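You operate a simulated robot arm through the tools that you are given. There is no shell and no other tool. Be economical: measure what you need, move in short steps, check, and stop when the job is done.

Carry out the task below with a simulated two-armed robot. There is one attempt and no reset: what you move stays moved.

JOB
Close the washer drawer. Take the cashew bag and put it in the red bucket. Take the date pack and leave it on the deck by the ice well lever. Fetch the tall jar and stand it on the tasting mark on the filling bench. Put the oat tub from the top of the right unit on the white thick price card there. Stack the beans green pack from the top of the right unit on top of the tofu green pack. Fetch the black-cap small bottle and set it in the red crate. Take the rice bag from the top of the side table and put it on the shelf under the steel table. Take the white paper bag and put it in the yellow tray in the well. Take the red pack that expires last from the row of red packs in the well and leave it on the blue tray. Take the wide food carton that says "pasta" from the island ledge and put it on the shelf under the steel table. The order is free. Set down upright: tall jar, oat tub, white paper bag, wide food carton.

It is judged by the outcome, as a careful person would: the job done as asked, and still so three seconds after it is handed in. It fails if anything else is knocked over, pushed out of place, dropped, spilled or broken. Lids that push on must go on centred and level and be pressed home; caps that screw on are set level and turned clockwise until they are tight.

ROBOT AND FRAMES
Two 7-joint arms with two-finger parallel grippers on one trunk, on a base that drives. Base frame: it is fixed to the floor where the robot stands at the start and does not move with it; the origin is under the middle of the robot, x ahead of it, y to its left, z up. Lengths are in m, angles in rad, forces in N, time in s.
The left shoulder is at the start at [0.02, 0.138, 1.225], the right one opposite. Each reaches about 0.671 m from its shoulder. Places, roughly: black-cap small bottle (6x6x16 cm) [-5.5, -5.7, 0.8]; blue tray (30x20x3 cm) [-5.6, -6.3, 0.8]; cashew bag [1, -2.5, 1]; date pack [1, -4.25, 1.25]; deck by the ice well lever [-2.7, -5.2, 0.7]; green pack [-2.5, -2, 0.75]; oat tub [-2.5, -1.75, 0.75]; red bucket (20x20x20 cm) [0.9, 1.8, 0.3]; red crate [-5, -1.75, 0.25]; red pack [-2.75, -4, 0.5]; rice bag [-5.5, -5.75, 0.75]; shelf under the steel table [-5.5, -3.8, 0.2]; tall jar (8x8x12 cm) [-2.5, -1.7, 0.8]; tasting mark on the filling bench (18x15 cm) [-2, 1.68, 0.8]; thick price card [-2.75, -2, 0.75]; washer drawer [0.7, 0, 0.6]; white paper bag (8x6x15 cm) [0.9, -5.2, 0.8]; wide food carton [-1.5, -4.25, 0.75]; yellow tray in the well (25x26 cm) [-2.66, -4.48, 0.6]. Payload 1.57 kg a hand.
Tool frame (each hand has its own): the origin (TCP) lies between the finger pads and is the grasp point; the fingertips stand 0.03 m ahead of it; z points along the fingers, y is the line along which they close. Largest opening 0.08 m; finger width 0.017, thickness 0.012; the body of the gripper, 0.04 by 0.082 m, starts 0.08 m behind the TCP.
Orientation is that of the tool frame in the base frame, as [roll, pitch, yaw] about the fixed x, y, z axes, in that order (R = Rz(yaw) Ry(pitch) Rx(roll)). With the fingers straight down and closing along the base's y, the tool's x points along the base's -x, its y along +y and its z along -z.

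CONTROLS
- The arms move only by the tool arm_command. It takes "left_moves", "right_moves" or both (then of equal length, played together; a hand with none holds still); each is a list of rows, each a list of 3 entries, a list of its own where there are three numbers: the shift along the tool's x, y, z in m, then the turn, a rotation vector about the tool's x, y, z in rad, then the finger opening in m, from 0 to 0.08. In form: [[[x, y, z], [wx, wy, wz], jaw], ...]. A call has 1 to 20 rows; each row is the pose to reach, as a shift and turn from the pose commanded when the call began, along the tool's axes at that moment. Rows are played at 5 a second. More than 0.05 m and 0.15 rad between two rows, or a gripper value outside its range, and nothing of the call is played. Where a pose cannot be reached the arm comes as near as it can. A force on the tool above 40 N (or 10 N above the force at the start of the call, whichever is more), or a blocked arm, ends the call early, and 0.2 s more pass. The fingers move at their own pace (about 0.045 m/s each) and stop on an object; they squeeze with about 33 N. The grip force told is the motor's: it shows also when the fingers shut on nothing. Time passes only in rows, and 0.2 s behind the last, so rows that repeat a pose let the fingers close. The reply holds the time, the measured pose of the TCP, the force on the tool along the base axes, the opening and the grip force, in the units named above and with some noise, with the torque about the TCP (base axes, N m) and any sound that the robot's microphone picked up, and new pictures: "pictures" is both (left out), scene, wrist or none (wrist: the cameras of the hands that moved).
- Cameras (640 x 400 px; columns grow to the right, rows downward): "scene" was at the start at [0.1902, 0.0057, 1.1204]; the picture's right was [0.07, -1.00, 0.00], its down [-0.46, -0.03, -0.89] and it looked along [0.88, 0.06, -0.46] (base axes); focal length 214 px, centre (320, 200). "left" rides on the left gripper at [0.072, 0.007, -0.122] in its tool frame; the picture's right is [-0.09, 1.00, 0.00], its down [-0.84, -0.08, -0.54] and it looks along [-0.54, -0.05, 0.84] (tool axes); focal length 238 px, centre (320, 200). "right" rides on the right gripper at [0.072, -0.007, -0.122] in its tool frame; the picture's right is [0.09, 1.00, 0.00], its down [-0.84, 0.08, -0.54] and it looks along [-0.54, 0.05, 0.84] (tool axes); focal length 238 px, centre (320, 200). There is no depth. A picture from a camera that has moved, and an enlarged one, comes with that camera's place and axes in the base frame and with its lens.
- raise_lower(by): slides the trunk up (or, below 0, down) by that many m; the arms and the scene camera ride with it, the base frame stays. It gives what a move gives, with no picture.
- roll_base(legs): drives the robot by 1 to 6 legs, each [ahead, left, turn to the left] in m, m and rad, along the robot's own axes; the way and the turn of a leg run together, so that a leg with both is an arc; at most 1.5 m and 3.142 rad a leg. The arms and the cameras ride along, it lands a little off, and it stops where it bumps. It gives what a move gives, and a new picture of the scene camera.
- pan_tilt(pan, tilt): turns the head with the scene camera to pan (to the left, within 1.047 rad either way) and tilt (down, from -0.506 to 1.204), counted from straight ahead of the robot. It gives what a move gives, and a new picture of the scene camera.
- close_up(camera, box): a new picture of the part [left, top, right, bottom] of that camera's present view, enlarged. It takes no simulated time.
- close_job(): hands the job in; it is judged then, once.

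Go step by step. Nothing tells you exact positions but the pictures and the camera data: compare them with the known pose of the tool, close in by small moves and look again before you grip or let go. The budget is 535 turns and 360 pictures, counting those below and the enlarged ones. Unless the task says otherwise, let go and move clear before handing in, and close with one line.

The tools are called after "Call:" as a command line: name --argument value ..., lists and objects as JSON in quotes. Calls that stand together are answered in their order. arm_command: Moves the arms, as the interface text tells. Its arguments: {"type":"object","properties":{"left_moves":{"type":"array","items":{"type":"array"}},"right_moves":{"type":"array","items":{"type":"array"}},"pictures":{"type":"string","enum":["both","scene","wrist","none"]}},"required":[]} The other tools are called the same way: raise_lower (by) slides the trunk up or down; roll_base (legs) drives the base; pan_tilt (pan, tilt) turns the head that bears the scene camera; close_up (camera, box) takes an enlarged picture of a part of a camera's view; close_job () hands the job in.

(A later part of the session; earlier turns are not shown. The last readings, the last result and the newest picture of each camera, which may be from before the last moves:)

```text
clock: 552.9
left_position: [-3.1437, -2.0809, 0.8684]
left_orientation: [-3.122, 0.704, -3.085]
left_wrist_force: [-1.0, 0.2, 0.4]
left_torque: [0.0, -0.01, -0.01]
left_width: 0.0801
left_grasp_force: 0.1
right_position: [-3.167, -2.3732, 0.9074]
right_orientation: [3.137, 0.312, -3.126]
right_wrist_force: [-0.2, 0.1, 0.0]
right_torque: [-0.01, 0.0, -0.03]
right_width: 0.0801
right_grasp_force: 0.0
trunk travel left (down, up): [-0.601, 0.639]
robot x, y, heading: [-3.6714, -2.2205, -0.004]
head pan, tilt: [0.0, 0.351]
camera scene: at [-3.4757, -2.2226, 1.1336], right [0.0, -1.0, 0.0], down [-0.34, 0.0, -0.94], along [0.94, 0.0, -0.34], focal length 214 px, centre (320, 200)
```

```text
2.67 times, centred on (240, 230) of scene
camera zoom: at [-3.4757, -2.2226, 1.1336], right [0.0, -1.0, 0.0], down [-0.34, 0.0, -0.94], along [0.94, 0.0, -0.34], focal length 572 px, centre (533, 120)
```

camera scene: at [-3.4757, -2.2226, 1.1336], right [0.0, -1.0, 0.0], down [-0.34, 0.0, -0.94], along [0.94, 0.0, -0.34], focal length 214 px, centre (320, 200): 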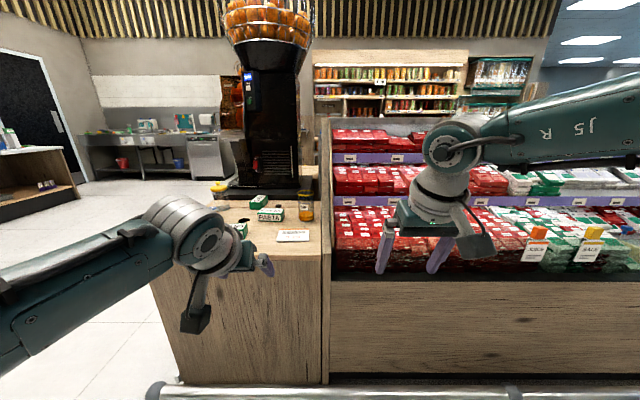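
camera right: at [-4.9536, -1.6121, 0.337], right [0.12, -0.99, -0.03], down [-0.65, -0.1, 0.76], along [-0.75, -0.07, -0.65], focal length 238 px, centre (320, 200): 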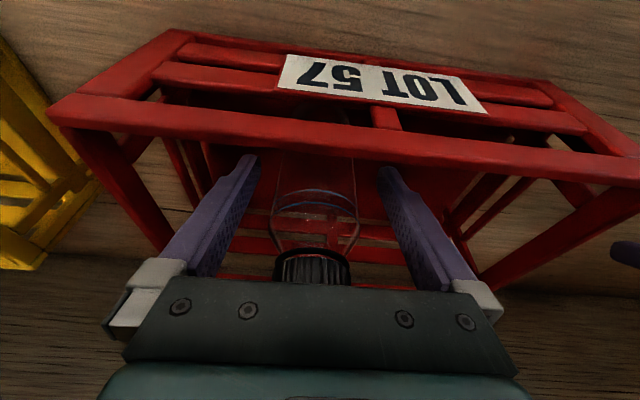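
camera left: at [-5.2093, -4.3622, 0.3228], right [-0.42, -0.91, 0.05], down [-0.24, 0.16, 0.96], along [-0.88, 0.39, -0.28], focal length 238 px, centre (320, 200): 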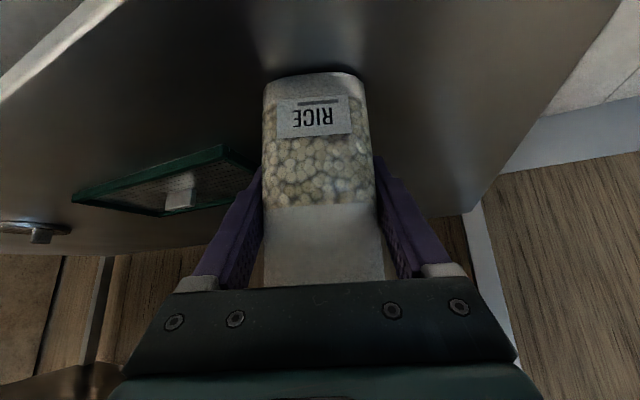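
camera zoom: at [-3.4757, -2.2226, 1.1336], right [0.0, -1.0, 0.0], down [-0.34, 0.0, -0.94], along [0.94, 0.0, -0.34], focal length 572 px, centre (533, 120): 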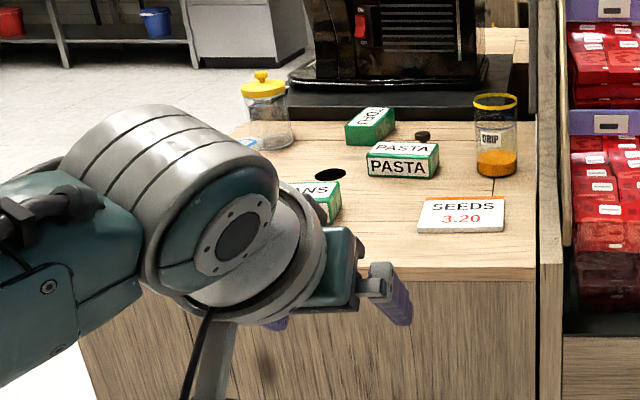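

The price card ("SEEDS 3.20") lies at the front right, and the packs are at z≈0.715. I'll tuck the right arm up, extend the left a bit, and approach the oat tub from the southwest.

Call:
arm_command --right_moves '[[[0.02, 0, -0.035], [0, 0.05, 0], 0.08], [[0.04, 0, -0.07], [0, 0.1, 0], 0.08], [[0.06, 0, -0.105], [0, 0.15, 0], 0.08], [[0.08, 0, -0.14], [0, 0.2, 0], 0.08], [[0.1, 0, -0.175], [0, 0.25, 0], 0.08]]' --left_moves '[[[-0.012, 0, 0.001], [0, 0, 0], 0.08], [[-0.024, 0, 0.002], [0, 0, 0], 0.08], [[-0.05, 0, -0.004], [0, 0, 0], 0.08], [[-0.08, 0, -0.01], [0, 0, 0], 0.08], [[-0.11, 0, -0.02], [0, 0, 0], 0.08]]' --pictures "none"

Call:
roll_base --legs '[[0, 0.2, 0], [0, 0, 0.35], [0.25, 0, 0]]'

Call:
close_up --camera "scene" --box '[160, 130, 480, 330]'

```text
clock: 554.1
left_position: [-3.0707, -2.0756, 0.9563]
left_orientation: [-3.124, 0.704, -3.085]
left_wrist_force: [-0.9, 0.0, -0.2]
left_torque: [0.01, -0.02, 0.01]
left_width: 0.0798
left_grasp_force: 0.2
right_position: [-3.3153, -2.3764, 1.0442]
right_orientation: [3.136, 0.061, -3.124]
right_wrist_force: [-0.1, 0.1, -0.7]
right_torque: [0.01, 0.02, 0.03]
right_width: 0.0801
right_grasp_force: 0.1
trunk travel left (down, up): [-0.601, 0.639]
robot x, y, heading: [-3.6702, -2.2243, 0.002]
head pan, tilt: [0.0, 0.351]
```

```text
clock: 558.2
left_position: [-2.9251, -1.5952, 0.9555]
left_orientation: [-3.122, 0.702, -2.737]
left_wrist_force: [-0.1, 0.4, 0.5]
left_torque: [0.02, 0.01, 0.03]
left_width: 0.0802
left_grasp_force: 0.1
right_position: [-3.0487, -1.9611, 1.0442]
right_orientation: [3.136, 0.06, -2.776]
right_wrist_force: [-0.4, 0.9, -0.3]
right_torque: [0.01, 0.0, 0.0]
right_width: 0.0802
right_grasp_force: 0.1
trunk travel left (down, up): [-0.601, 0.639]
robot x, y, heading: [-3.4314, -1.9363, 0.351]
head pan, tilt: [0.0, 0.351]
camera scene: at [-3.253, -1.8717, 1.1336], right [0.34, -0.94, 0.0], down [-0.32, -0.12, -0.94], along [0.88, 0.32, -0.34], focal length 214 px, centre (320, 200)
```

scene: 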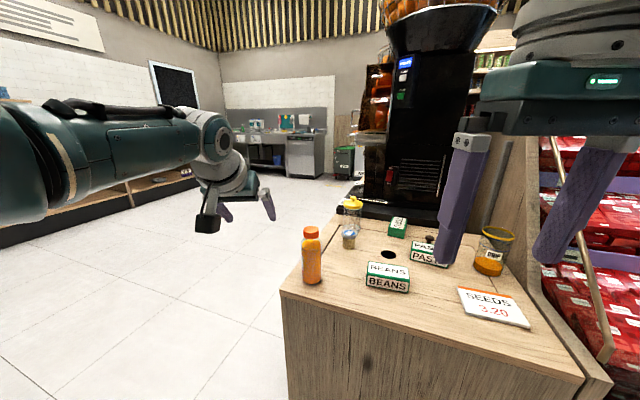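

```text
2.00 times, centred on (320, 230) of scene
camera zoom: at [-3.253, -1.8717, 1.1336], right [0.34, -0.94, 0.0], down [-0.32, -0.12, -0.94], along [0.88, 0.32, -0.34], focal length 429 px, centre (320, 140)
```

zoom: 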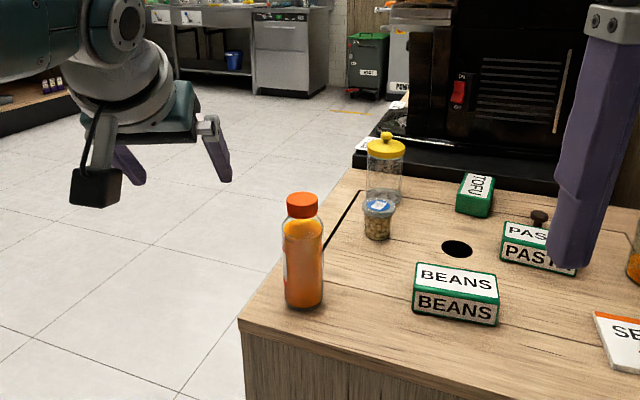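

Clear view. The tub is at (−2.609, −1.746) and the card centre at (−2.76, −2.12). I'll move the left hand over the tub and check.

Call:
roll_base --legs '[[0, -0.25, 0], [0.2, 0, 0]]'

Call:
close_up --camera "left" --box '[0, 0, 640, 400]'

```text
clock: 561.2
left_position: [-2.6517, -1.7614, 0.9559]
left_orientation: [-3.123, 0.703, -2.735]
left_wrist_force: [0.3, 0.4, 0.8]
left_torque: [0.0, 0.03, 0.0]
left_width: 0.08
left_grasp_force: 0.0
right_position: [-2.7759, -2.1287, 1.0434]
right_orientation: [3.137, 0.061, -2.774]
right_wrist_force: [0.4, 0.0, 0.1]
right_torque: [0.02, -0.01, -0.03]
right_width: 0.0799
right_grasp_force: 0.0
trunk travel left (down, up): [-0.601, 0.639]
robot x, y, heading: [-3.1607, -2.1083, 0.35]
head pan, tilt: [0.0, 0.351]
camera scene: at [-2.9801, -2.038, 1.1336], right [0.34, -0.94, 0.0], down [-0.32, -0.12, -0.94], along [0.88, 0.32, -0.34], focal length 214 px, centre (320, 200)
```

scene: 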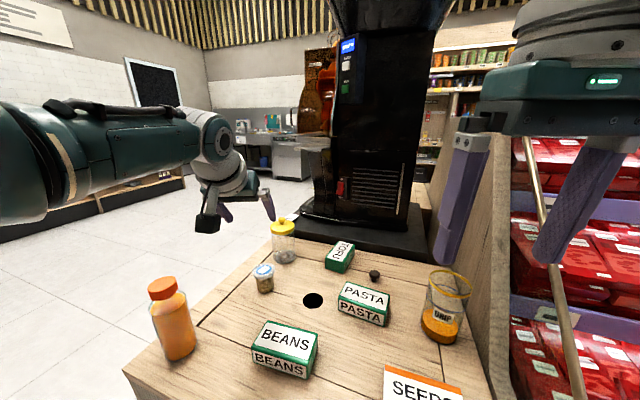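

```text
1.00 times, centred on (320, 200) of left (not enlarged: the box is as wide or as high as the picture)
camera zoom: at [-2.7777, -1.8079, 1.0025], right [-0.32, 0.95, 0.04], down [0.29, 0.05, 0.96], along [0.9, 0.32, -0.29], focal length 238 px, centre (320, 200)
```

zoom: 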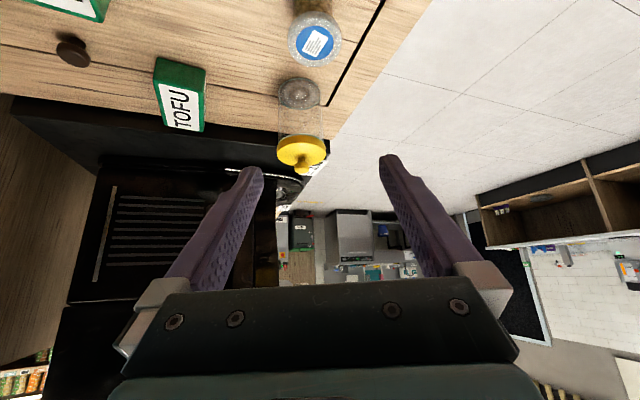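

The tub is confirmed at (−2.608, −1.746). Moving the last 4.5 cm and lowering.

Call:
roll_base --legs '[[0.046, 0, 0]]'

Call:
raise_lower --by -0.15

Call:
close_up --camera "left" --box '[0, 0, 640, 400]'

Call:
close_up --camera "scene" --box '[0, 0, 640, 400]'

```text
clock: 562.1
left_position: [-2.6071, -1.7462, 0.9552]
left_orientation: [-3.123, 0.703, -2.735]
left_wrist_force: [-0.5, 0.1, -0.1]
left_torque: [-0.01, 0.01, 0.0]
left_width: 0.0798
left_grasp_force: 0.0
right_position: [-2.7319, -2.1108, 1.0456]
right_orientation: [3.138, 0.061, -2.775]
right_wrist_force: [0.4, -0.4, 0.5]
right_torque: [-0.04, 0.0, -0.01]
right_width: 0.08
right_grasp_force: 0.0
trunk travel left (down, up): [-0.601, 0.639]
robot x, y, heading: [-3.1143, -2.0862, 0.349]
head pan, tilt: [0.0, 0.351]
camera scene: at [-2.9365, -2.0221, 1.1336], right [0.34, -0.94, 0.0], down [-0.32, -0.12, -0.94], along [0.88, 0.32, -0.34], focal length 214 px, centre (320, 200)
```

scene: 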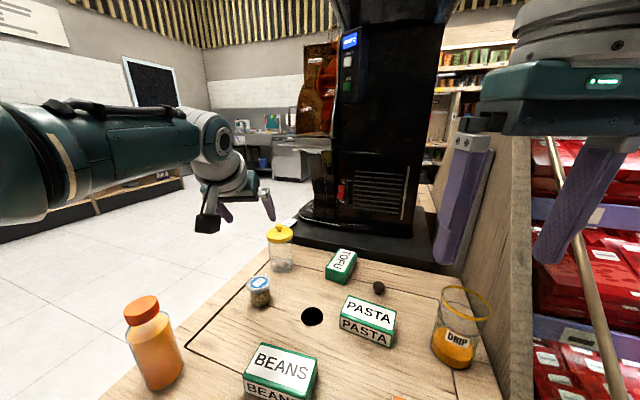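

```text
clock: 563.8
left_position: [-2.6077, -1.7457, 0.8064]
left_orientation: [-3.124, 0.704, -2.735]
left_wrist_force: [-0.2, -0.3, -0.7]
left_torque: [0.03, 0.0, -0.03]
left_width: 0.08
left_grasp_force: 0.1
right_position: [-2.7313, -2.1121, 0.895]
right_orientation: [3.137, 0.058, -2.776]
right_wrist_force: [-0.8, -0.6, 0.2]
right_torque: [0.0, 0.01, 0.02]
right_width: 0.0798
right_grasp_force: 0.0
trunk travel left (down, up): [-0.451, 0.789]
robot x, y, heading: [-3.1153, -2.0888, 0.349]
head pan, tilt: [0.0, 0.351]
```

```text
1.00 times, centred on (320, 200) of left (not enlarged: the box is as wide or as high as the picture)
camera zoom: at [-2.7341, -1.7921, 0.8524], right [-0.32, 0.95, 0.04], down [0.29, 0.05, 0.96], along [0.9, 0.32, -0.29], focal length 238 px, centre (320, 200)
```

zoom: 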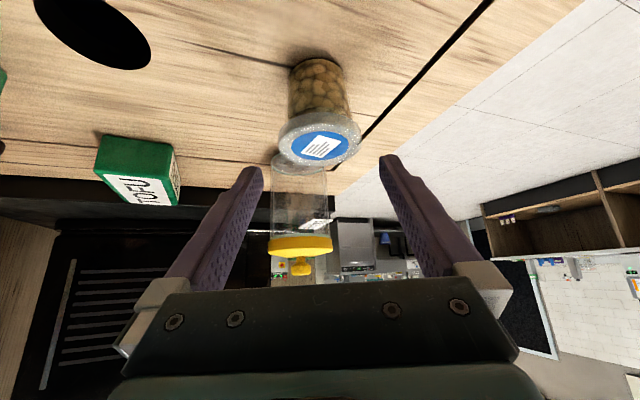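

```text
1.00 times, centred on (320, 200) of scene (not enlarged: the box is as wide or as high as the picture)
camera zoom: at [-2.9365, -2.0221, 0.9836], right [0.34, -0.94, 0.0], down [-0.32, -0.12, -0.94], along [0.88, 0.32, -0.34], focal length 214 px, centre (320, 200)
```

zoom: 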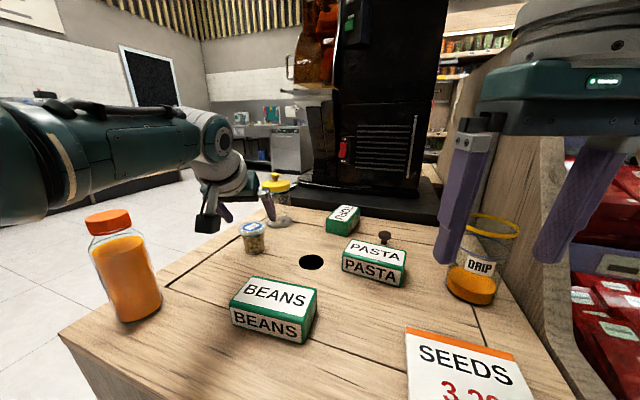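

Aligned. Lowering 5 cm more and gripping the tub.

Call:
raise_lower --by -0.055

Call:
arm_command --left_moves '[[[0, 0, 0], [0, 0, 0], 0.06], [[0, 0, 0], [0, 0, 0], 0.04], [[0, 0, 0], [0, 0, 0], 0.02], [[0, 0, 0], [0, 0, 0], 0.0], [[0, 0, 0], [0, 0, 0], 0.0]]' --pictures "wrist"

```text
clock: 564.8
left_position: [-2.6069, -1.7458, 0.751]
left_orientation: [-3.123, 0.703, -2.734]
left_wrist_force: [-0.4, -0.9, 0.0]
left_torque: [-0.01, 0.03, -0.01]
left_width: 0.0801
left_grasp_force: 0.0
right_position: [-2.7332, -2.1123, 0.8403]
right_orientation: [3.135, 0.06, -2.774]
right_wrist_force: [0.1, -0.7, 1.2]
right_torque: [0.03, 0.05, 0.01]
right_width: 0.0798
right_grasp_force: 0.1
trunk travel left (down, up): [-0.396, 0.844]
robot x, y, heading: [-3.1154, -2.0893, 0.349]
head pan, tilt: [0.0, 0.351]
```

```text
clock: 566.0
left_position: [-2.6087, -1.7457, 0.7499]
left_orientation: [-3.122, 0.703, -2.735]
left_wrist_force: [-0.1, -0.7, 1.0]
left_torque: [0.0, -0.02, 0.02]
left_width: 0.0482
left_grasp_force: 32.9
right_position: [-2.7332, -2.1117, 0.8398]
right_orientation: [3.136, 0.057, -2.775]
right_wrist_force: [0.1, 0.4, -0.7]
right_torque: [-0.03, 0.0, 0.0]
right_width: 0.0798
right_grasp_force: 0.2
trunk travel left (down, up): [-0.396, 0.844]
robot x, y, heading: [-3.1171, -2.0885, 0.353]
head pan, tilt: [0.0, 0.351]
camera left: at [-2.7342, -1.792, 0.7973], right [-0.32, 0.95, 0.04], down [0.29, 0.05, 0.96], along [0.9, 0.32, -0.29], focal length 238 px, centre (320, 200)
```

left: 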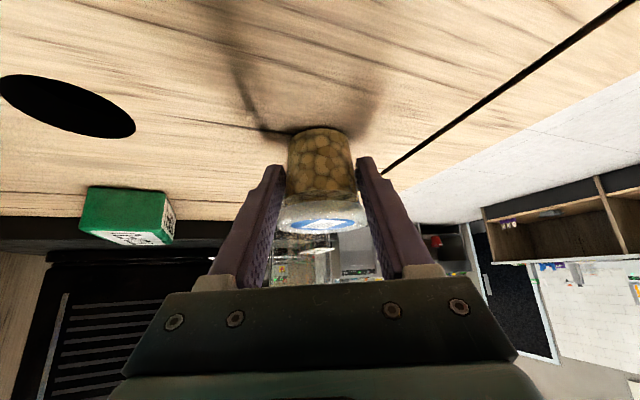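

The tub is held. I'll lift it and carry it over to the card.

Call:
raise_lower --by 0.15

Call:
roll_base --legs '[[-0.272, 0, 0], [0, -0.298, -0.004]]'

Call:
close_up --camera "left" --box '[0, 0, 640, 400]'

```text
clock: 567.8
left_position: [-2.6078, -1.7473, 0.8996]
left_orientation: [-3.124, 0.704, -2.735]
left_wrist_force: [-0.9, -0.3, -0.9]
left_torque: [0.01, -0.03, 0.0]
left_width: 0.0482
left_grasp_force: 33.1
right_position: [-2.7332, -2.1114, 0.9904]
right_orientation: [3.135, 0.06, -2.776]
right_wrist_force: [-0.4, -0.1, -1.1]
right_torque: [-0.02, -0.02, -0.01]
right_width: 0.0801
right_grasp_force: 0.1
trunk travel left (down, up): [-0.546, 0.694]
robot x, y, heading: [-3.1211, -2.0865, 0.352]
head pan, tilt: [0.0, 0.351]
```

```text
clock: 571.3
left_position: [-2.7614, -2.1221, 0.9008]
left_orientation: [-3.123, 0.702, -2.739]
left_wrist_force: [-0.2, -0.1, -1.0]
left_torque: [0.05, 0.01, 0.01]
left_width: 0.0479
left_grasp_force: 32.4
right_position: [-2.8878, -2.4879, 0.9893]
right_orientation: [3.138, 0.06, -2.779]
right_wrist_force: [0.2, 0.2, 0.0]
right_torque: [-0.03, -0.01, 0.04]
right_width: 0.0801
right_grasp_force: 0.0
trunk travel left (down, up): [-0.546, 0.694]
robot x, y, heading: [-3.272, -2.4644, 0.345]
head pan, tilt: [0.0, 0.351]
camera scene: at [-3.0916, -2.3971, 1.0786], right [0.34, -0.94, 0.0], down [-0.32, -0.12, -0.94], along [0.88, 0.32, -0.34], focal length 214 px, centre (320, 200)
```

scene: 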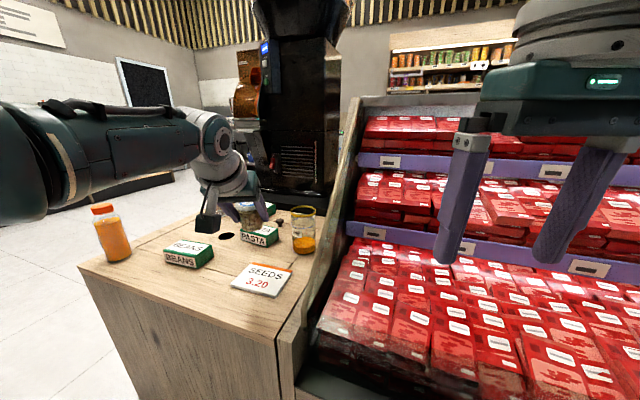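

```text
1.00 times, centred on (320, 200) of left (not enlarged: the box is as wide or as high as the picture)
camera zoom: at [-2.8883, -2.1679, 0.9473], right [-0.31, 0.95, 0.04], down [0.29, 0.05, 0.96], along [0.9, 0.31, -0.29], focal length 238 px, centre (320, 200)
```

zoom: 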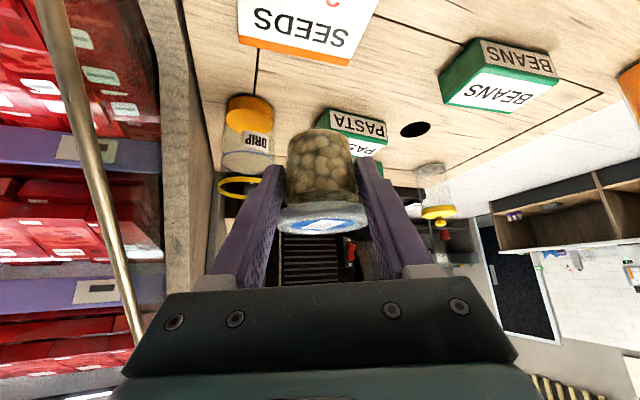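

The card centre is at (−2.748, −2.122). A small correction, then lower to just above the card.

Call:
roll_base --legs '[[0.013, -0.005, 0]]'

Call:
raise_lower --by -0.115

Call:
close_up --camera "scene" --box '[140, 160, 380, 320]'

Call:
close_up --camera "left" --box '[0, 0, 640, 400]'

```text
clock: 572.1
left_position: [-2.7477, -2.1225, 0.8995]
left_orientation: [-3.123, 0.702, -2.739]
left_wrist_force: [0.5, -0.6, -0.9]
left_torque: [-0.01, 0.01, -0.01]
left_width: 0.0481
left_grasp_force: 33.2
right_position: [-2.8735, -2.4884, 0.9892]
right_orientation: [3.137, 0.059, -2.779]
right_wrist_force: [0.4, 0.9, 0.3]
right_torque: [-0.02, -0.02, 0.0]
right_width: 0.0796
right_grasp_force: 0.1
trunk travel left (down, up): [-0.546, 0.694]
robot x, y, heading: [-3.2596, -2.4647, 0.343]
head pan, tilt: [0.0, 0.351]
camera scene: at [-3.0774, -2.3973, 1.0786], right [0.34, -0.94, 0.0], down [-0.32, -0.12, -0.94], along [0.88, 0.32, -0.34], focal length 214 px, centre (320, 200)
```

scene: 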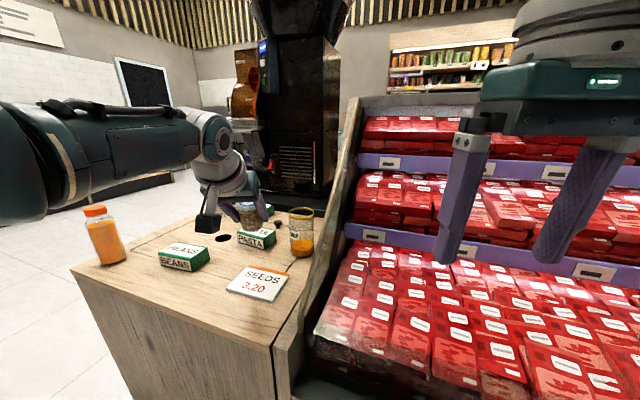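

```text
clock: 573.5
left_position: [-2.7479, -2.1227, 0.7854]
left_orientation: [-3.122, 0.704, -2.737]
left_wrist_force: [-0.6, 1.1, -0.8]
left_torque: [0.03, 0.04, -0.01]
left_width: 0.0478
left_grasp_force: 32.2
right_position: [-2.8732, -2.4883, 0.8745]
right_orientation: [3.135, 0.059, -2.778]
right_wrist_force: [-0.8, 0.1, -0.2]
right_torque: [-0.01, -0.03, -0.02]
right_width: 0.08
right_grasp_force: 0.1
trunk travel left (down, up): [-0.431, 0.809]
robot x, y, heading: [-3.2569, -2.4663, 0.345]
head pan, tilt: [0.0, 0.351]
```

```text
2.50 times, centred on (260, 240) of scene
camera zoom: at [-3.0776, -2.3972, 0.9636], right [0.34, -0.94, 0.0], down [-0.32, -0.12, -0.94], along [0.88, 0.32, -0.34], focal length 536 px, centre (470, 100)
```

zoom: 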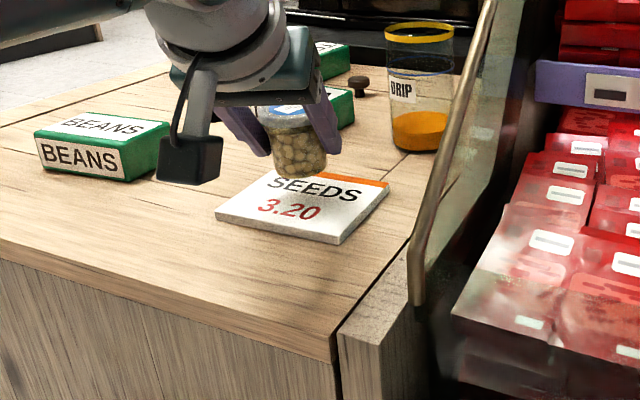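

```text
1.00 times, centred on (320, 200) of left (not enlarged: the box is as wide or as high as the picture)
camera zoom: at [-2.8742, -2.1679, 0.8324], right [-0.31, 0.95, 0.04], down [0.29, 0.05, 0.96], along [0.9, 0.31, -0.29], focal length 238 px, centre (320, 200)
```

zoom: 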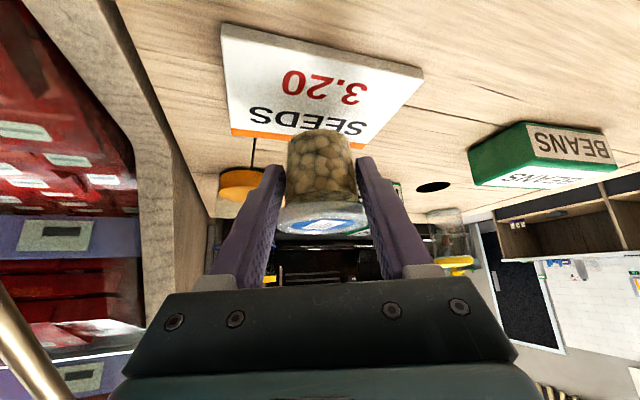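

Over the card's centre. Lowering in small steps to contact.

Call:
raise_lower --by -0.012

Call:
raise_lower --by -0.006

Call:
raise_lower --by -0.005

Call:
close_up --camera "scene" --box '[140, 160, 380, 320]'

```text
clock: 574.1
left_position: [-2.748, -2.122, 0.773]
left_orientation: [-3.123, 0.703, -2.739]
left_wrist_force: [0.0, -0.3, -2.0]
left_torque: [0.02, 0.02, 0.0]
left_width: 0.0478
left_grasp_force: 32.8
right_position: [-2.8736, -2.489, 0.8635]
right_orientation: [3.135, 0.06, -2.78]
right_wrist_force: [0.2, -0.2, 0.1]
right_torque: [-0.01, -0.01, -0.01]
right_width: 0.0799
right_grasp_force: 0.0
trunk travel left (down, up): [-0.419, 0.821]
robot x, y, heading: [-3.259, -2.463, 0.346]
head pan, tilt: [0.0, 0.351]
```

```text
clock: 574.7
left_position: [-2.7476, -2.1232, 0.7681]
left_orientation: [-3.122, 0.704, -2.739]
left_wrist_force: [-0.2, 0.0, -0.7]
left_torque: [-0.01, 0.02, 0.03]
left_width: 0.048
left_grasp_force: 33.5
right_position: [-2.8741, -2.488, 0.8568]
right_orientation: [3.136, 0.06, -2.779]
right_wrist_force: [-0.3, -0.4, 0.1]
right_torque: [-0.01, 0.0, 0.0]
right_width: 0.0801
right_grasp_force: 0.0
trunk travel left (down, up): [-0.413, 0.827]
robot x, y, heading: [-3.2588, -2.4631, 0.347]
head pan, tilt: [0.0, 0.351]
```

```text
clock: 575.2
left_position: [-2.7477, -2.1218, 0.7623]
left_orientation: [-3.123, 0.704, -2.738]
left_wrist_force: [-0.5, -0.7, -1.6]
left_torque: [-0.01, 0.02, 0.0]
left_width: 0.0481
left_grasp_force: 32.6
right_position: [-2.873, -2.4882, 0.851]
right_orientation: [3.138, 0.059, -2.779]
right_wrist_force: [-0.2, 0.3, -0.1]
right_torque: [-0.01, -0.01, -0.01]
right_width: 0.0801
right_grasp_force: 0.0
trunk travel left (down, up): [-0.408, 0.832]
robot x, y, heading: [-3.2583, -2.4616, 0.349]
head pan, tilt: [0.0, 0.351]
```

```text
2.50 times, centred on (260, 240) of scene
camera zoom: at [-3.0776, -2.3972, 0.9405], right [0.34, -0.94, 0.0], down [-0.32, -0.12, -0.94], along [0.88, 0.32, -0.34], focal length 536 px, centre (470, 100)
```

zoom: 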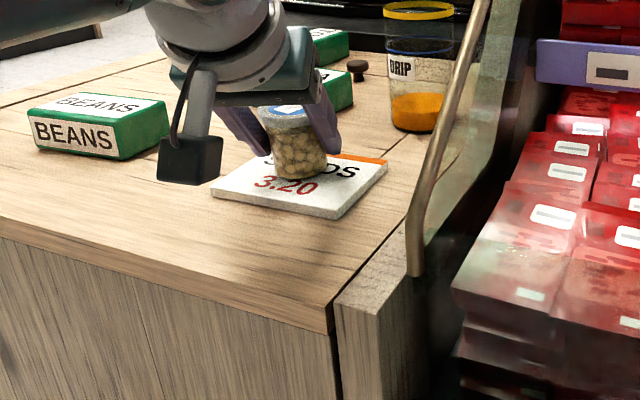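

Call:
raise_lower --by -0.005

Call:
raise_lower --by -0.004

```text
clock: 575.8
left_position: [-2.7453, -2.1209, 0.7603]
left_orientation: [-3.122, 0.711, -2.74]
left_wrist_force: [-3.2, -1.3, 14.3]
left_torque: [0.11, 0.15, 0.07]
left_width: 0.0476
left_grasp_force: 33.0
right_position: [-2.8744, -2.4876, 0.8473]
right_orientation: [3.135, 0.062, -2.779]
right_wrist_force: [-0.4, -0.4, 0.4]
right_torque: [0.02, 0.01, -0.03]
right_width: 0.0802
right_grasp_force: 0.0
trunk travel left (down, up): [-0.403, 0.837]
robot x, y, heading: [-3.2608, -2.4639, 0.344]
head pan, tilt: [0.0, 0.351]
```

```text
clock: 576.3
left_position: [-2.7458, -2.1212, 0.7558]
left_orientation: [-3.123, 0.708, -2.739]
left_wrist_force: [-3.5, -2.8, 18.1]
left_torque: [0.18, -0.22, 0.0]
left_width: 0.0469
left_grasp_force: 32.7
right_position: [-2.8733, -2.488, 0.8434]
right_orientation: [3.135, 0.061, -2.779]
right_wrist_force: [0.5, 0.2, -0.3]
right_torque: [-0.01, -0.05, 0.0]
right_width: 0.08
right_grasp_force: 0.1
trunk travel left (down, up): [-0.399, 0.841]
robot x, y, heading: [-3.2602, -2.4648, 0.346]
head pan, tilt: [0.0, 0.351]
```

The tub is on the card. Releasing and rising.

Call:
arm_command --left_moves '[[[0, 0, 0], [0, 0, 0], 0.055], [[0, 0, 0], [0, 0, 0], 0.07], [[0, 0, 0], [0, 0, 0], 0.08], [[0, 0, 0], [0, 0, 0], 0.08]]' --pictures "none"

Call:
raise_lower --by 0.2

Call:
close_up --camera "scene" --box '[120, 180, 400, 340]'

```text
clock: 577.3
left_position: [-2.7476, -2.1226, 0.7532]
left_orientation: [-3.122, 0.703, -2.737]
left_wrist_force: [0.0, 0.1, 1.5]
left_torque: [-0.04, 0.02, 0.02]
left_width: 0.08
left_grasp_force: 0.1
right_position: [-2.8734, -2.4885, 0.8438]
right_orientation: [3.137, 0.061, -2.779]
right_wrist_force: [-0.2, -0.7, -0.5]
right_torque: [0.02, 0.0, -0.02]
right_width: 0.08
right_grasp_force: 0.1
trunk travel left (down, up): [-0.399, 0.841]
robot x, y, heading: [-3.2572, -2.462, 0.347]
head pan, tilt: [0.0, 0.351]
```

```text
clock: 579.5
left_position: [-2.7466, -2.1236, 0.9547]
left_orientation: [-3.122, 0.701, -2.738]
left_wrist_force: [-0.3, -0.3, -0.1]
left_torque: [0.01, 0.01, 0.01]
left_width: 0.0802
left_grasp_force: 0.1
right_position: [-2.8741, -2.4877, 1.0427]
right_orientation: [3.138, 0.059, -2.78]
right_wrist_force: [0.4, -0.2, -1.0]
right_torque: [0.02, -0.01, 0.0]
right_width: 0.08
right_grasp_force: 0.0
trunk travel left (down, up): [-0.599, 0.641]
robot x, y, heading: [-3.2584, -2.4633, 0.344]
head pan, tilt: [0.0, 0.351]
```

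```text
2.29 times, centred on (260, 260) of scene
camera zoom: at [-3.0777, -2.3972, 1.1315], right [0.34, -0.94, 0.0], down [-0.32, -0.12, -0.94], along [0.88, 0.32, -0.34], focal length 490 px, centre (457, 63)
```

zoom: 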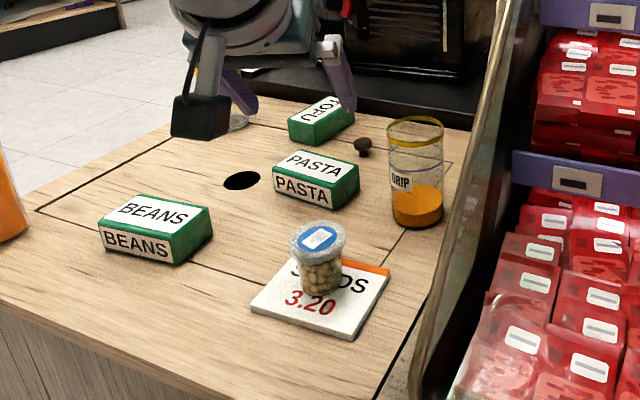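

The oat tub is on the card. Now I'll drive round to the north side of the unit for the beans pack and the jar.

Call:
roll_base --legs '[[-0.55, 0, -0.344], [0, 1.4, 0], [1.15, 0, 0], [0, 0, -1.57]]'

Call:
close_up --camera "scene" --box '[120, 100, 520, 350]'

```text
clock: 598.6
left_position: [-2.5022, -1.7462, 0.9539]
left_orientation: [-3.121, 0.702, 1.614]
left_wrist_force: [-0.2, -0.5, 0.5]
left_torque: [0.0, -0.04, 0.0]
left_width: 0.08
left_grasp_force: 0.1
right_position: [-2.8006, -1.5004, 1.0441]
right_orientation: [3.136, 0.059, 1.576]
right_wrist_force: [0.4, 0.5, 0.6]
right_torque: [-0.01, 0.0, 0.01]
right_width: 0.08
right_grasp_force: 0.0
trunk travel left (down, up): [-0.599, 0.641]
robot x, y, heading: [-2.64, -1.1468, -1.585]
head pan, tilt: [0.0, 0.351]
camera scene: at [-2.6437, -1.3429, 1.1316], right [-1.0, 0.01, 0.0], down [0.0, 0.34, -0.94], along [-0.01, -0.94, -0.34], focal length 214 px, centre (320, 200)
```

scene: 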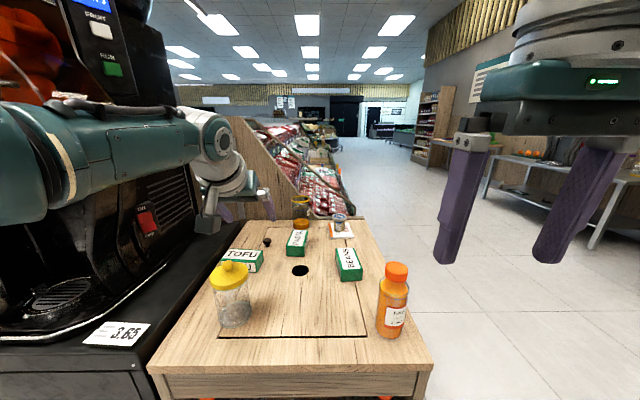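

```text
1.60 times, centred on (320, 225) of scene
camera zoom: at [-2.6437, -1.3429, 1.1316], right [-1.0, 0.01, 0.0], down [0.0, 0.34, -0.94], along [-0.01, -0.94, -0.34], focal length 343 px, centre (320, 160)
```

zoom: 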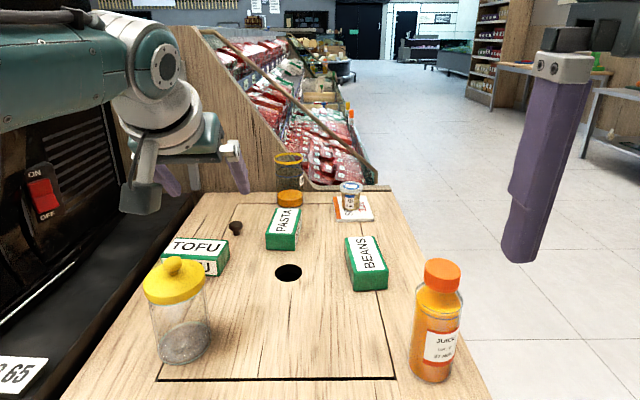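

I'm at the north side. The juice machine on the left is close, so I'll back up, tuck the left arm out to the side, and extend the right arm forward for the beans pack.

Call:
roll_base --legs '[[-0.35, 0, 0.015]]'

Call:
arm_command --left_moves '[[[0.032, 0, -0.027], [0, 0.117, 0], 0.08], [[0.064, 0, -0.054], [0, 0.234, 0], 0.08], [[0.096, 0, -0.081], [0, 0.351, 0], 0.08], [[0.128, 0, -0.107], [0, 0.468, 0], 0.08], [[0.16, 0, -0.134], [0, 0.585, 0], 0.08], [[0.191, 0, -0.161], [0, 0.7, 0], 0.08]]' --right_moves '[[[-0.033, 0.0217, 0.008], [0, -0.107, 0], 0.08], [[-0.066, 0.0433, 0.016], [0, -0.213, 0], 0.08], [[-0.1, 0.065, 0.025], [0, -0.32, 0], 0.08], [[-0.133, 0.0867, 0.033], [0, -0.427, 0], 0.08], [[-0.167, 0.1083, 0.041], [0, -0.533, 0], 0.08], [[-0.2, 0.13, 0.05], [0, -0.64, 0], 0.08]]' --pictures "none"

Call:
arm_command --left_moves '[[[0.015, 0.0375, 0], [0, 0, 0], 0.08], [[0.03, 0.075, 0], [0, 0, 0], 0.08], [[0.045, 0.1125, 0], [0, 0, 0], 0.08], [[0.06, 0.15, 0], [0, 0, 0], 0.08], [[0.075, 0.1875, 0], [0, 0, 0], 0.08], [[0.09, 0.225, 0], [0, 0, 0], 0.08], [[0.105, 0.2625, 0], [0, 0, 0], 0.08]]' --pictures "scene"

```text
clock: 600.9
left_position: [-2.4915, -1.399, 0.9532]
left_orientation: [-3.122, 0.705, 1.627]
left_wrist_force: [-0.3, 0.1, 0.2]
left_torque: [0.01, -0.01, 0.0]
left_width: 0.08
left_grasp_force: 0.0
right_position: [-2.7915, -1.1561, 1.0425]
right_orientation: [3.137, 0.057, 1.588]
right_wrist_force: [-0.8, -0.2, -0.2]
right_torque: [-0.04, 0.02, 0.03]
right_width: 0.0802
right_grasp_force: 0.0
trunk travel left (down, up): [-0.599, 0.641]
robot x, y, heading: [-2.6355, -0.8021, -1.569]
head pan, tilt: [0.0, 0.351]
camera scene: at [-2.6389, -0.9964, 1.1315], right [-1.0, 0.0, 0.0], down [0.0, 0.34, -0.94], along [0.0, -0.94, -0.34], focal length 214 px, centre (320, 200)
```

scene: 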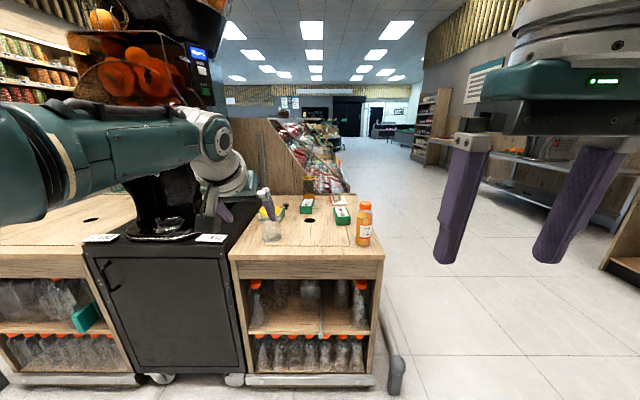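

```text
clock: 602.2
left_position: [-2.5022, -1.1482, 0.9517]
left_orientation: [-3.129, 0.001, 1.615]
left_wrist_force: [-0.3, 0.2, -0.9]
left_torque: [-0.01, -0.03, 0.01]
left_width: 0.0801
left_grasp_force: 0.0
right_position: [-2.6575, -1.3573, 1.0054]
right_orientation: [3.136, 0.702, 1.585]
right_wrist_force: [-0.3, 0.8, 0.1]
right_torque: [0.01, 0.0, 0.03]
right_width: 0.0797
right_grasp_force: 0.1
trunk travel left (down, up): [-0.599, 0.641]
robot x, y, heading: [-2.6396, -0.8024, -1.567]
head pan, tilt: [0.0, 0.351]
```

```text
clock: 603.9
left_position: [-2.2551, -1.0294, 0.9403]
left_orientation: [-3.092, -0.007, 1.618]
left_wrist_force: [0.0, -0.2, 0.0]
left_torque: [-0.02, 0.0, -0.02]
left_width: 0.08
left_grasp_force: 0.0
right_position: [-2.6601, -1.3563, 1.0041]
right_orientation: [3.135, 0.7, 1.583]
right_wrist_force: [-0.5, 0.2, 0.0]
right_torque: [0.01, -0.02, -0.02]
right_width: 0.0796
right_grasp_force: 0.1
trunk travel left (down, up): [-0.599, 0.641]
robot x, y, heading: [-2.6381, -0.8008, -1.569]
head pan, tilt: [0.0, 0.351]
camera scene: at [-2.639, -0.9963, 1.1314], right [-1.0, 0.0, 0.0], down [0.0, 0.34, -0.94], along [0.0, -0.94, -0.34], focal length 214 px, centre (320, 200)
```

scene: 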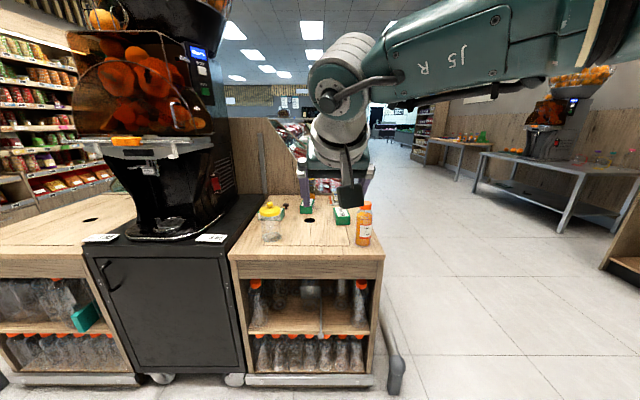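

Good clearance view. I'll pull the left hand a bit further back, then advance toward the beans.

Call:
arm_command --left_moves '[[[0.03, 0.02, 0], [0, 0, 0], 0.08], [[0.06, 0.04, 0], [0, 0, 0], 0.08], [[0.09, 0.06, 0], [0, 0, 0], 0.08]]' --pictures "none"

Call:
roll_base --legs '[[0.42, -0.085, 0]]'

Call:
close_up --camera "right" --box '[0, 0, 640, 400]'

```text
clock: 604.4
left_position: [-2.2754, -0.9891, 0.911]
left_orientation: [-2.945, -0.01, 1.584]
left_wrist_force: [0.4, -0.3, 0.1]
left_torque: [0.02, -0.01, 0.05]
left_width: 0.0799
left_grasp_force: 0.1
right_position: [-2.6604, -1.3556, 1.0063]
right_orientation: [3.134, 0.701, 1.583]
right_wrist_force: [-0.2, 0.7, -0.3]
right_torque: [0.0, 0.0, 0.0]
right_width: 0.0798
right_grasp_force: 0.1
trunk travel left (down, up): [-0.599, 0.641]
robot x, y, heading: [-2.6354, -0.8022, -1.566]
head pan, tilt: [0.0, 0.351]
stopped in row 2 (left hand): the arm was blocked; the commanded pose is now the measured one
```

```text
clock: 607.0
left_position: [-2.3591, -1.4052, 0.9126]
left_orientation: [-2.945, -0.009, 1.588]
left_wrist_force: [-0.5, 0.1, 0.7]
left_torque: [-0.01, 0.04, 0.02]
left_width: 0.0798
left_grasp_force: 0.1
right_position: [-2.741, -1.7745, 1.0054]
right_orientation: [3.135, 0.701, 1.588]
right_wrist_force: [0.3, 0.3, 0.3]
right_torque: [0.0, 0.0, 0.01]
right_width: 0.0802
right_grasp_force: 0.1
trunk travel left (down, up): [-0.599, 0.641]
robot x, y, heading: [-2.7218, -1.2232, -1.567]
head pan, tilt: [0.0, 0.351]
camera scene: at [-2.7223, -1.4152, 1.1316], right [-1.0, 0.0, 0.0], down [0.0, 0.34, -0.94], along [0.0, -0.94, -0.34], focal length 214 px, centre (320, 200)
```

scene: 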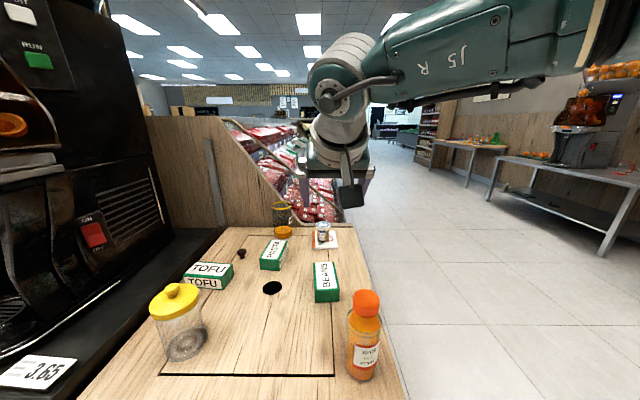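

```text
1.00 times, centred on (320, 200) of right (not enlarged: the box is as wide or as high as the picture)
camera zoom: at [-2.7505, -1.642, 1.0524], right [0.99, 0.09, -0.05], down [0.08, -0.29, 0.95], along [0.07, -0.95, -0.29], focal length 238 px, centre (320, 200)
```

zoom: 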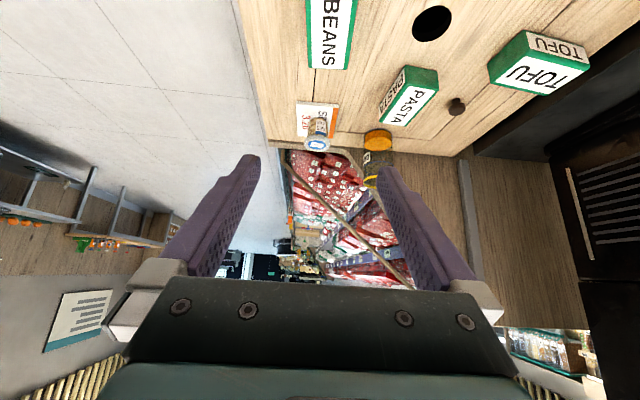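

Beans centre ≈ (−2.735, −1.885) and tofu centre ≈ (−2.405, −1.903). I'll move over the beans and lower.

Call:
roll_base --legs '[[0.108, 0.006, 0]]'

Call:
raise_lower --by -0.19

Call:
close_up --camera "right" --box '[0, 0, 640, 400]'

```text
clock: 608.2
left_position: [-2.3534, -1.5127, 0.912]
left_orientation: [-2.947, -0.01, 1.587]
left_wrist_force: [-0.8, 0.1, 1.0]
left_torque: [0.03, 0.01, -0.02]
left_width: 0.0801
left_grasp_force: 0.1
right_position: [-2.7358, -1.8824, 1.0051]
right_orientation: [3.135, 0.7, 1.585]
right_wrist_force: [0.0, 0.6, -0.7]
right_torque: [-0.02, -0.02, 0.0]
right_width: 0.0801
right_grasp_force: 0.1
trunk travel left (down, up): [-0.599, 0.641]
robot x, y, heading: [-2.7152, -1.3274, -1.57]
head pan, tilt: [0.0, 0.351]
camera scene: at [-2.7161, -1.5219, 1.1316], right [-1.0, 0.0, 0.0], down [0.0, 0.34, -0.94], along [0.0, -0.94, -0.34], focal length 214 px, centre (320, 200)
```

scene: 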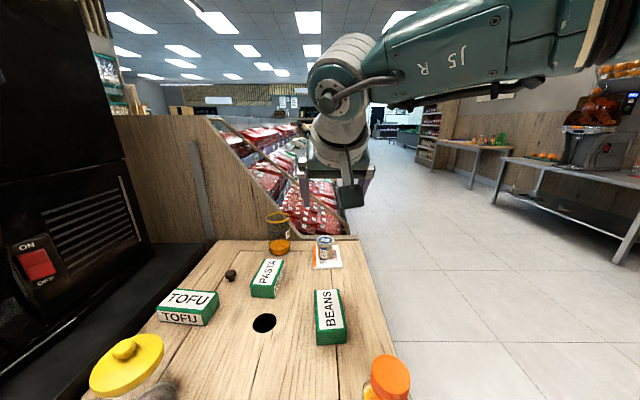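

```text
clock: 610.3
left_position: [-2.3516, -1.5128, 0.7209]
left_orientation: [-2.945, -0.009, 1.587]
left_wrist_force: [-0.7, 0.1, 0.4]
left_torque: [0.0, -0.03, -0.01]
left_width: 0.0801
left_grasp_force: 0.2
right_position: [-2.7363, -1.8816, 0.816]
right_orientation: [3.134, 0.7, 1.587]
right_wrist_force: [0.6, 0.6, 0.4]
right_torque: [0.0, -0.01, 0.02]
right_width: 0.0799
right_grasp_force: 0.0
trunk travel left (down, up): [-0.409, 0.831]
robot x, y, heading: [-2.7179, -1.3325, -1.568]
head pan, tilt: [0.0, 0.351]
```

```text
1.00 times, centred on (320, 200) of right (not enlarged: the box is as wide or as high as the picture)
camera zoom: at [-2.7446, -1.7486, 0.8623], right [0.99, 0.09, -0.05], down [0.08, -0.29, 0.95], along [0.07, -0.95, -0.3], focal length 238 px, centre (320, 200)
```

zoom: 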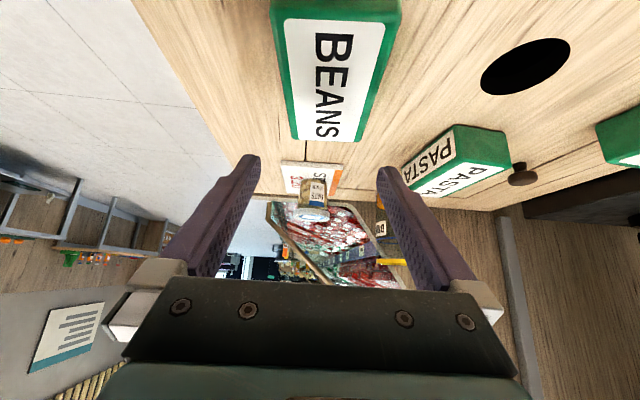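

Aligned. Lowering 6 cm more, then gripping.

Call:
roll_base --legs '[[0, 0.004, 0]]'

Call:
raise_lower --by -0.06

Call:
raise_lower --by -0.008

Call:
close_up --camera "right" --box '[0, 0, 640, 400]'

```text
clock: 611.0
left_position: [-2.3486, -1.5133, 0.7216]
left_orientation: [-2.945, -0.008, 1.587]
left_wrist_force: [-0.2, 1.3, 0.6]
left_torque: [0.02, 0.0, 0.0]
left_width: 0.0802
left_grasp_force: 0.1
right_position: [-2.7317, -1.8814, 0.8145]
right_orientation: [3.134, 0.701, 1.587]
right_wrist_force: [0.1, 0.1, -0.8]
right_torque: [-0.03, -0.02, 0.03]
right_width: 0.0799
right_grasp_force: 0.0
trunk travel left (down, up): [-0.409, 0.831]
robot x, y, heading: [-2.7115, -1.3251, -1.569]
head pan, tilt: [0.0, 0.351]
camera scene: at [-2.7121, -1.5217, 0.9416], right [-1.0, 0.0, 0.0], down [0.0, 0.34, -0.94], along [0.0, -0.94, -0.34], focal length 214 px, centre (320, 200)
```

scene: 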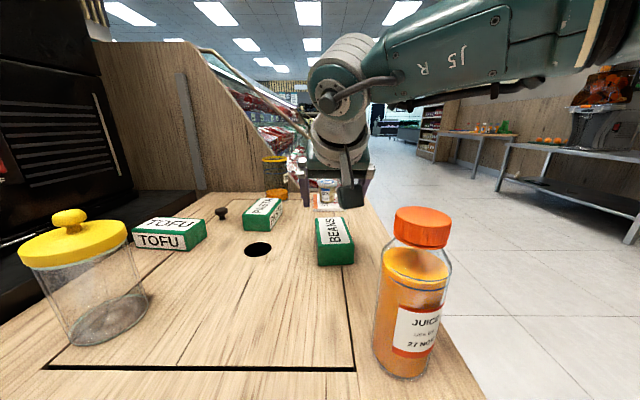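

```text
clock: 612.0
left_position: [-2.3488, -1.512, 0.6622]
left_orientation: [-2.944, -0.009, 1.586]
left_wrist_force: [1.1, -0.1, 0.5]
left_torque: [0.01, 0.03, 0.0]
left_width: 0.0797
left_grasp_force: 0.0
right_position: [-2.7321, -1.8822, 0.7557]
right_orientation: [3.135, 0.701, 1.587]
right_wrist_force: [-0.3, 0.4, 1.1]
right_torque: [-0.03, -0.01, 0.02]
right_width: 0.0801
right_grasp_force: 0.1
trunk travel left (down, up): [-0.349, 0.891]
robot x, y, heading: [-2.7106, -1.3282, -1.565]
head pan, tilt: [0.0, 0.351]
```

```text
clock: 612.6
left_position: [-2.3499, -1.5121, 0.6532]
left_orientation: [-2.944, -0.008, 1.585]
left_wrist_force: [0.4, -0.4, 0.4]
left_torque: [0.04, -0.03, -0.03]
left_width: 0.0799
left_grasp_force: 0.0
right_position: [-2.7314, -1.8824, 0.7476]
right_orientation: [3.134, 0.699, 1.587]
right_wrist_force: [-0.7, -0.3, 0.1]
right_torque: [0.0, 0.0, -0.06]
right_width: 0.0798
right_grasp_force: 0.1
trunk travel left (down, up): [-0.341, 0.899]
robot x, y, heading: [-2.7155, -1.3305, -1.563]
head pan, tilt: [0.0, 0.351]
```

```text
1.00 times, centred on (320, 200) of right (not enlarged: the box is as wide or as high as the picture)
camera zoom: at [-2.7406, -1.7486, 0.7943], right [0.99, 0.09, -0.05], down [0.08, -0.29, 0.95], along [0.07, -0.95, -0.3], focal length 238 px, centre (320, 200)
```

zoom: 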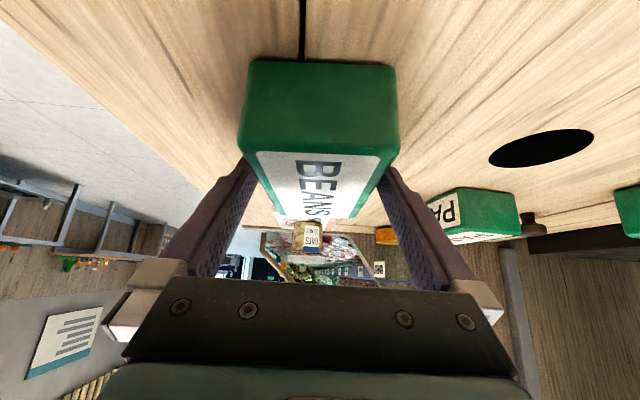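

The pack is between the fingers (and the tub's label reads OATS). Gripping and lifting.

Call:
arm_command --right_moves '[[[0, 0, 0], [0, 0, 0], 0.06], [[0, 0, 0], [0, 0, 0], 0.03], [[0, 0, 0], [0, 0, 0], 0.0], [[0, 0, 0], [0, 0, 0], 0.0], [[0, 0, 0], [0, 0, 0], 0.0]]' --pictures "none"

Call:
raise_lower --by 0.25

Call:
close_up --camera "right" --box '[0, 0, 640, 400]'

```text
clock: 613.8
left_position: [-2.3489, -1.5129, 0.6535]
left_orientation: [-2.945, -0.009, 1.586]
left_wrist_force: [0.0, 0.3, 0.0]
left_torque: [-0.01, 0.0, -0.01]
left_width: 0.08
left_grasp_force: 0.0
right_position: [-2.7317, -1.8811, 0.748]
right_orientation: [3.133, 0.701, 1.588]
right_wrist_force: [-0.5, 0.4, 1.9]
right_torque: [0.07, 0.02, 0.1]
right_width: 0.0617
right_grasp_force: 33.7
trunk travel left (down, up): [-0.341, 0.899]
robot x, y, heading: [-2.7176, -1.3278, -1.563]
head pan, tilt: [0.0, 0.351]
```

```text
clock: 616.4
left_position: [-2.3481, -1.5137, 0.9023]
left_orientation: [-2.945, -0.009, 1.585]
left_wrist_force: [-0.6, 0.3, 0.2]
left_torque: [-0.02, 0.0, 0.0]
left_width: 0.0799
left_grasp_force: 0.0
right_position: [-2.7315, -1.8805, 0.9967]
right_orientation: [3.135, 0.699, 1.587]
right_wrist_force: [-0.3, 0.1, -1.8]
right_torque: [-0.07, 0.0, -0.02]
right_width: 0.0619
right_grasp_force: 33.0
trunk travel left (down, up): [-0.591, 0.649]
robot x, y, heading: [-2.7125, -1.3296, -1.569]
head pan, tilt: [0.0, 0.351]
```

```text
1.00 times, centred on (320, 200) of right (not enlarged: the box is as wide or as high as the picture)
camera zoom: at [-2.7407, -1.7483, 1.0441], right [0.99, 0.09, -0.05], down [0.08, -0.29, 0.95], along [0.07, -0.95, -0.3], focal length 238 px, centre (320, 200)
```

zoom: 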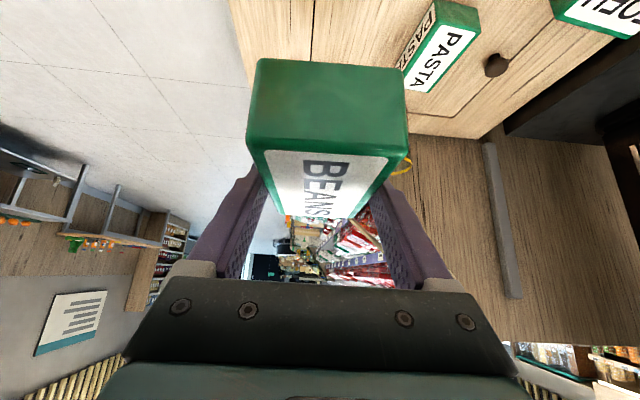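

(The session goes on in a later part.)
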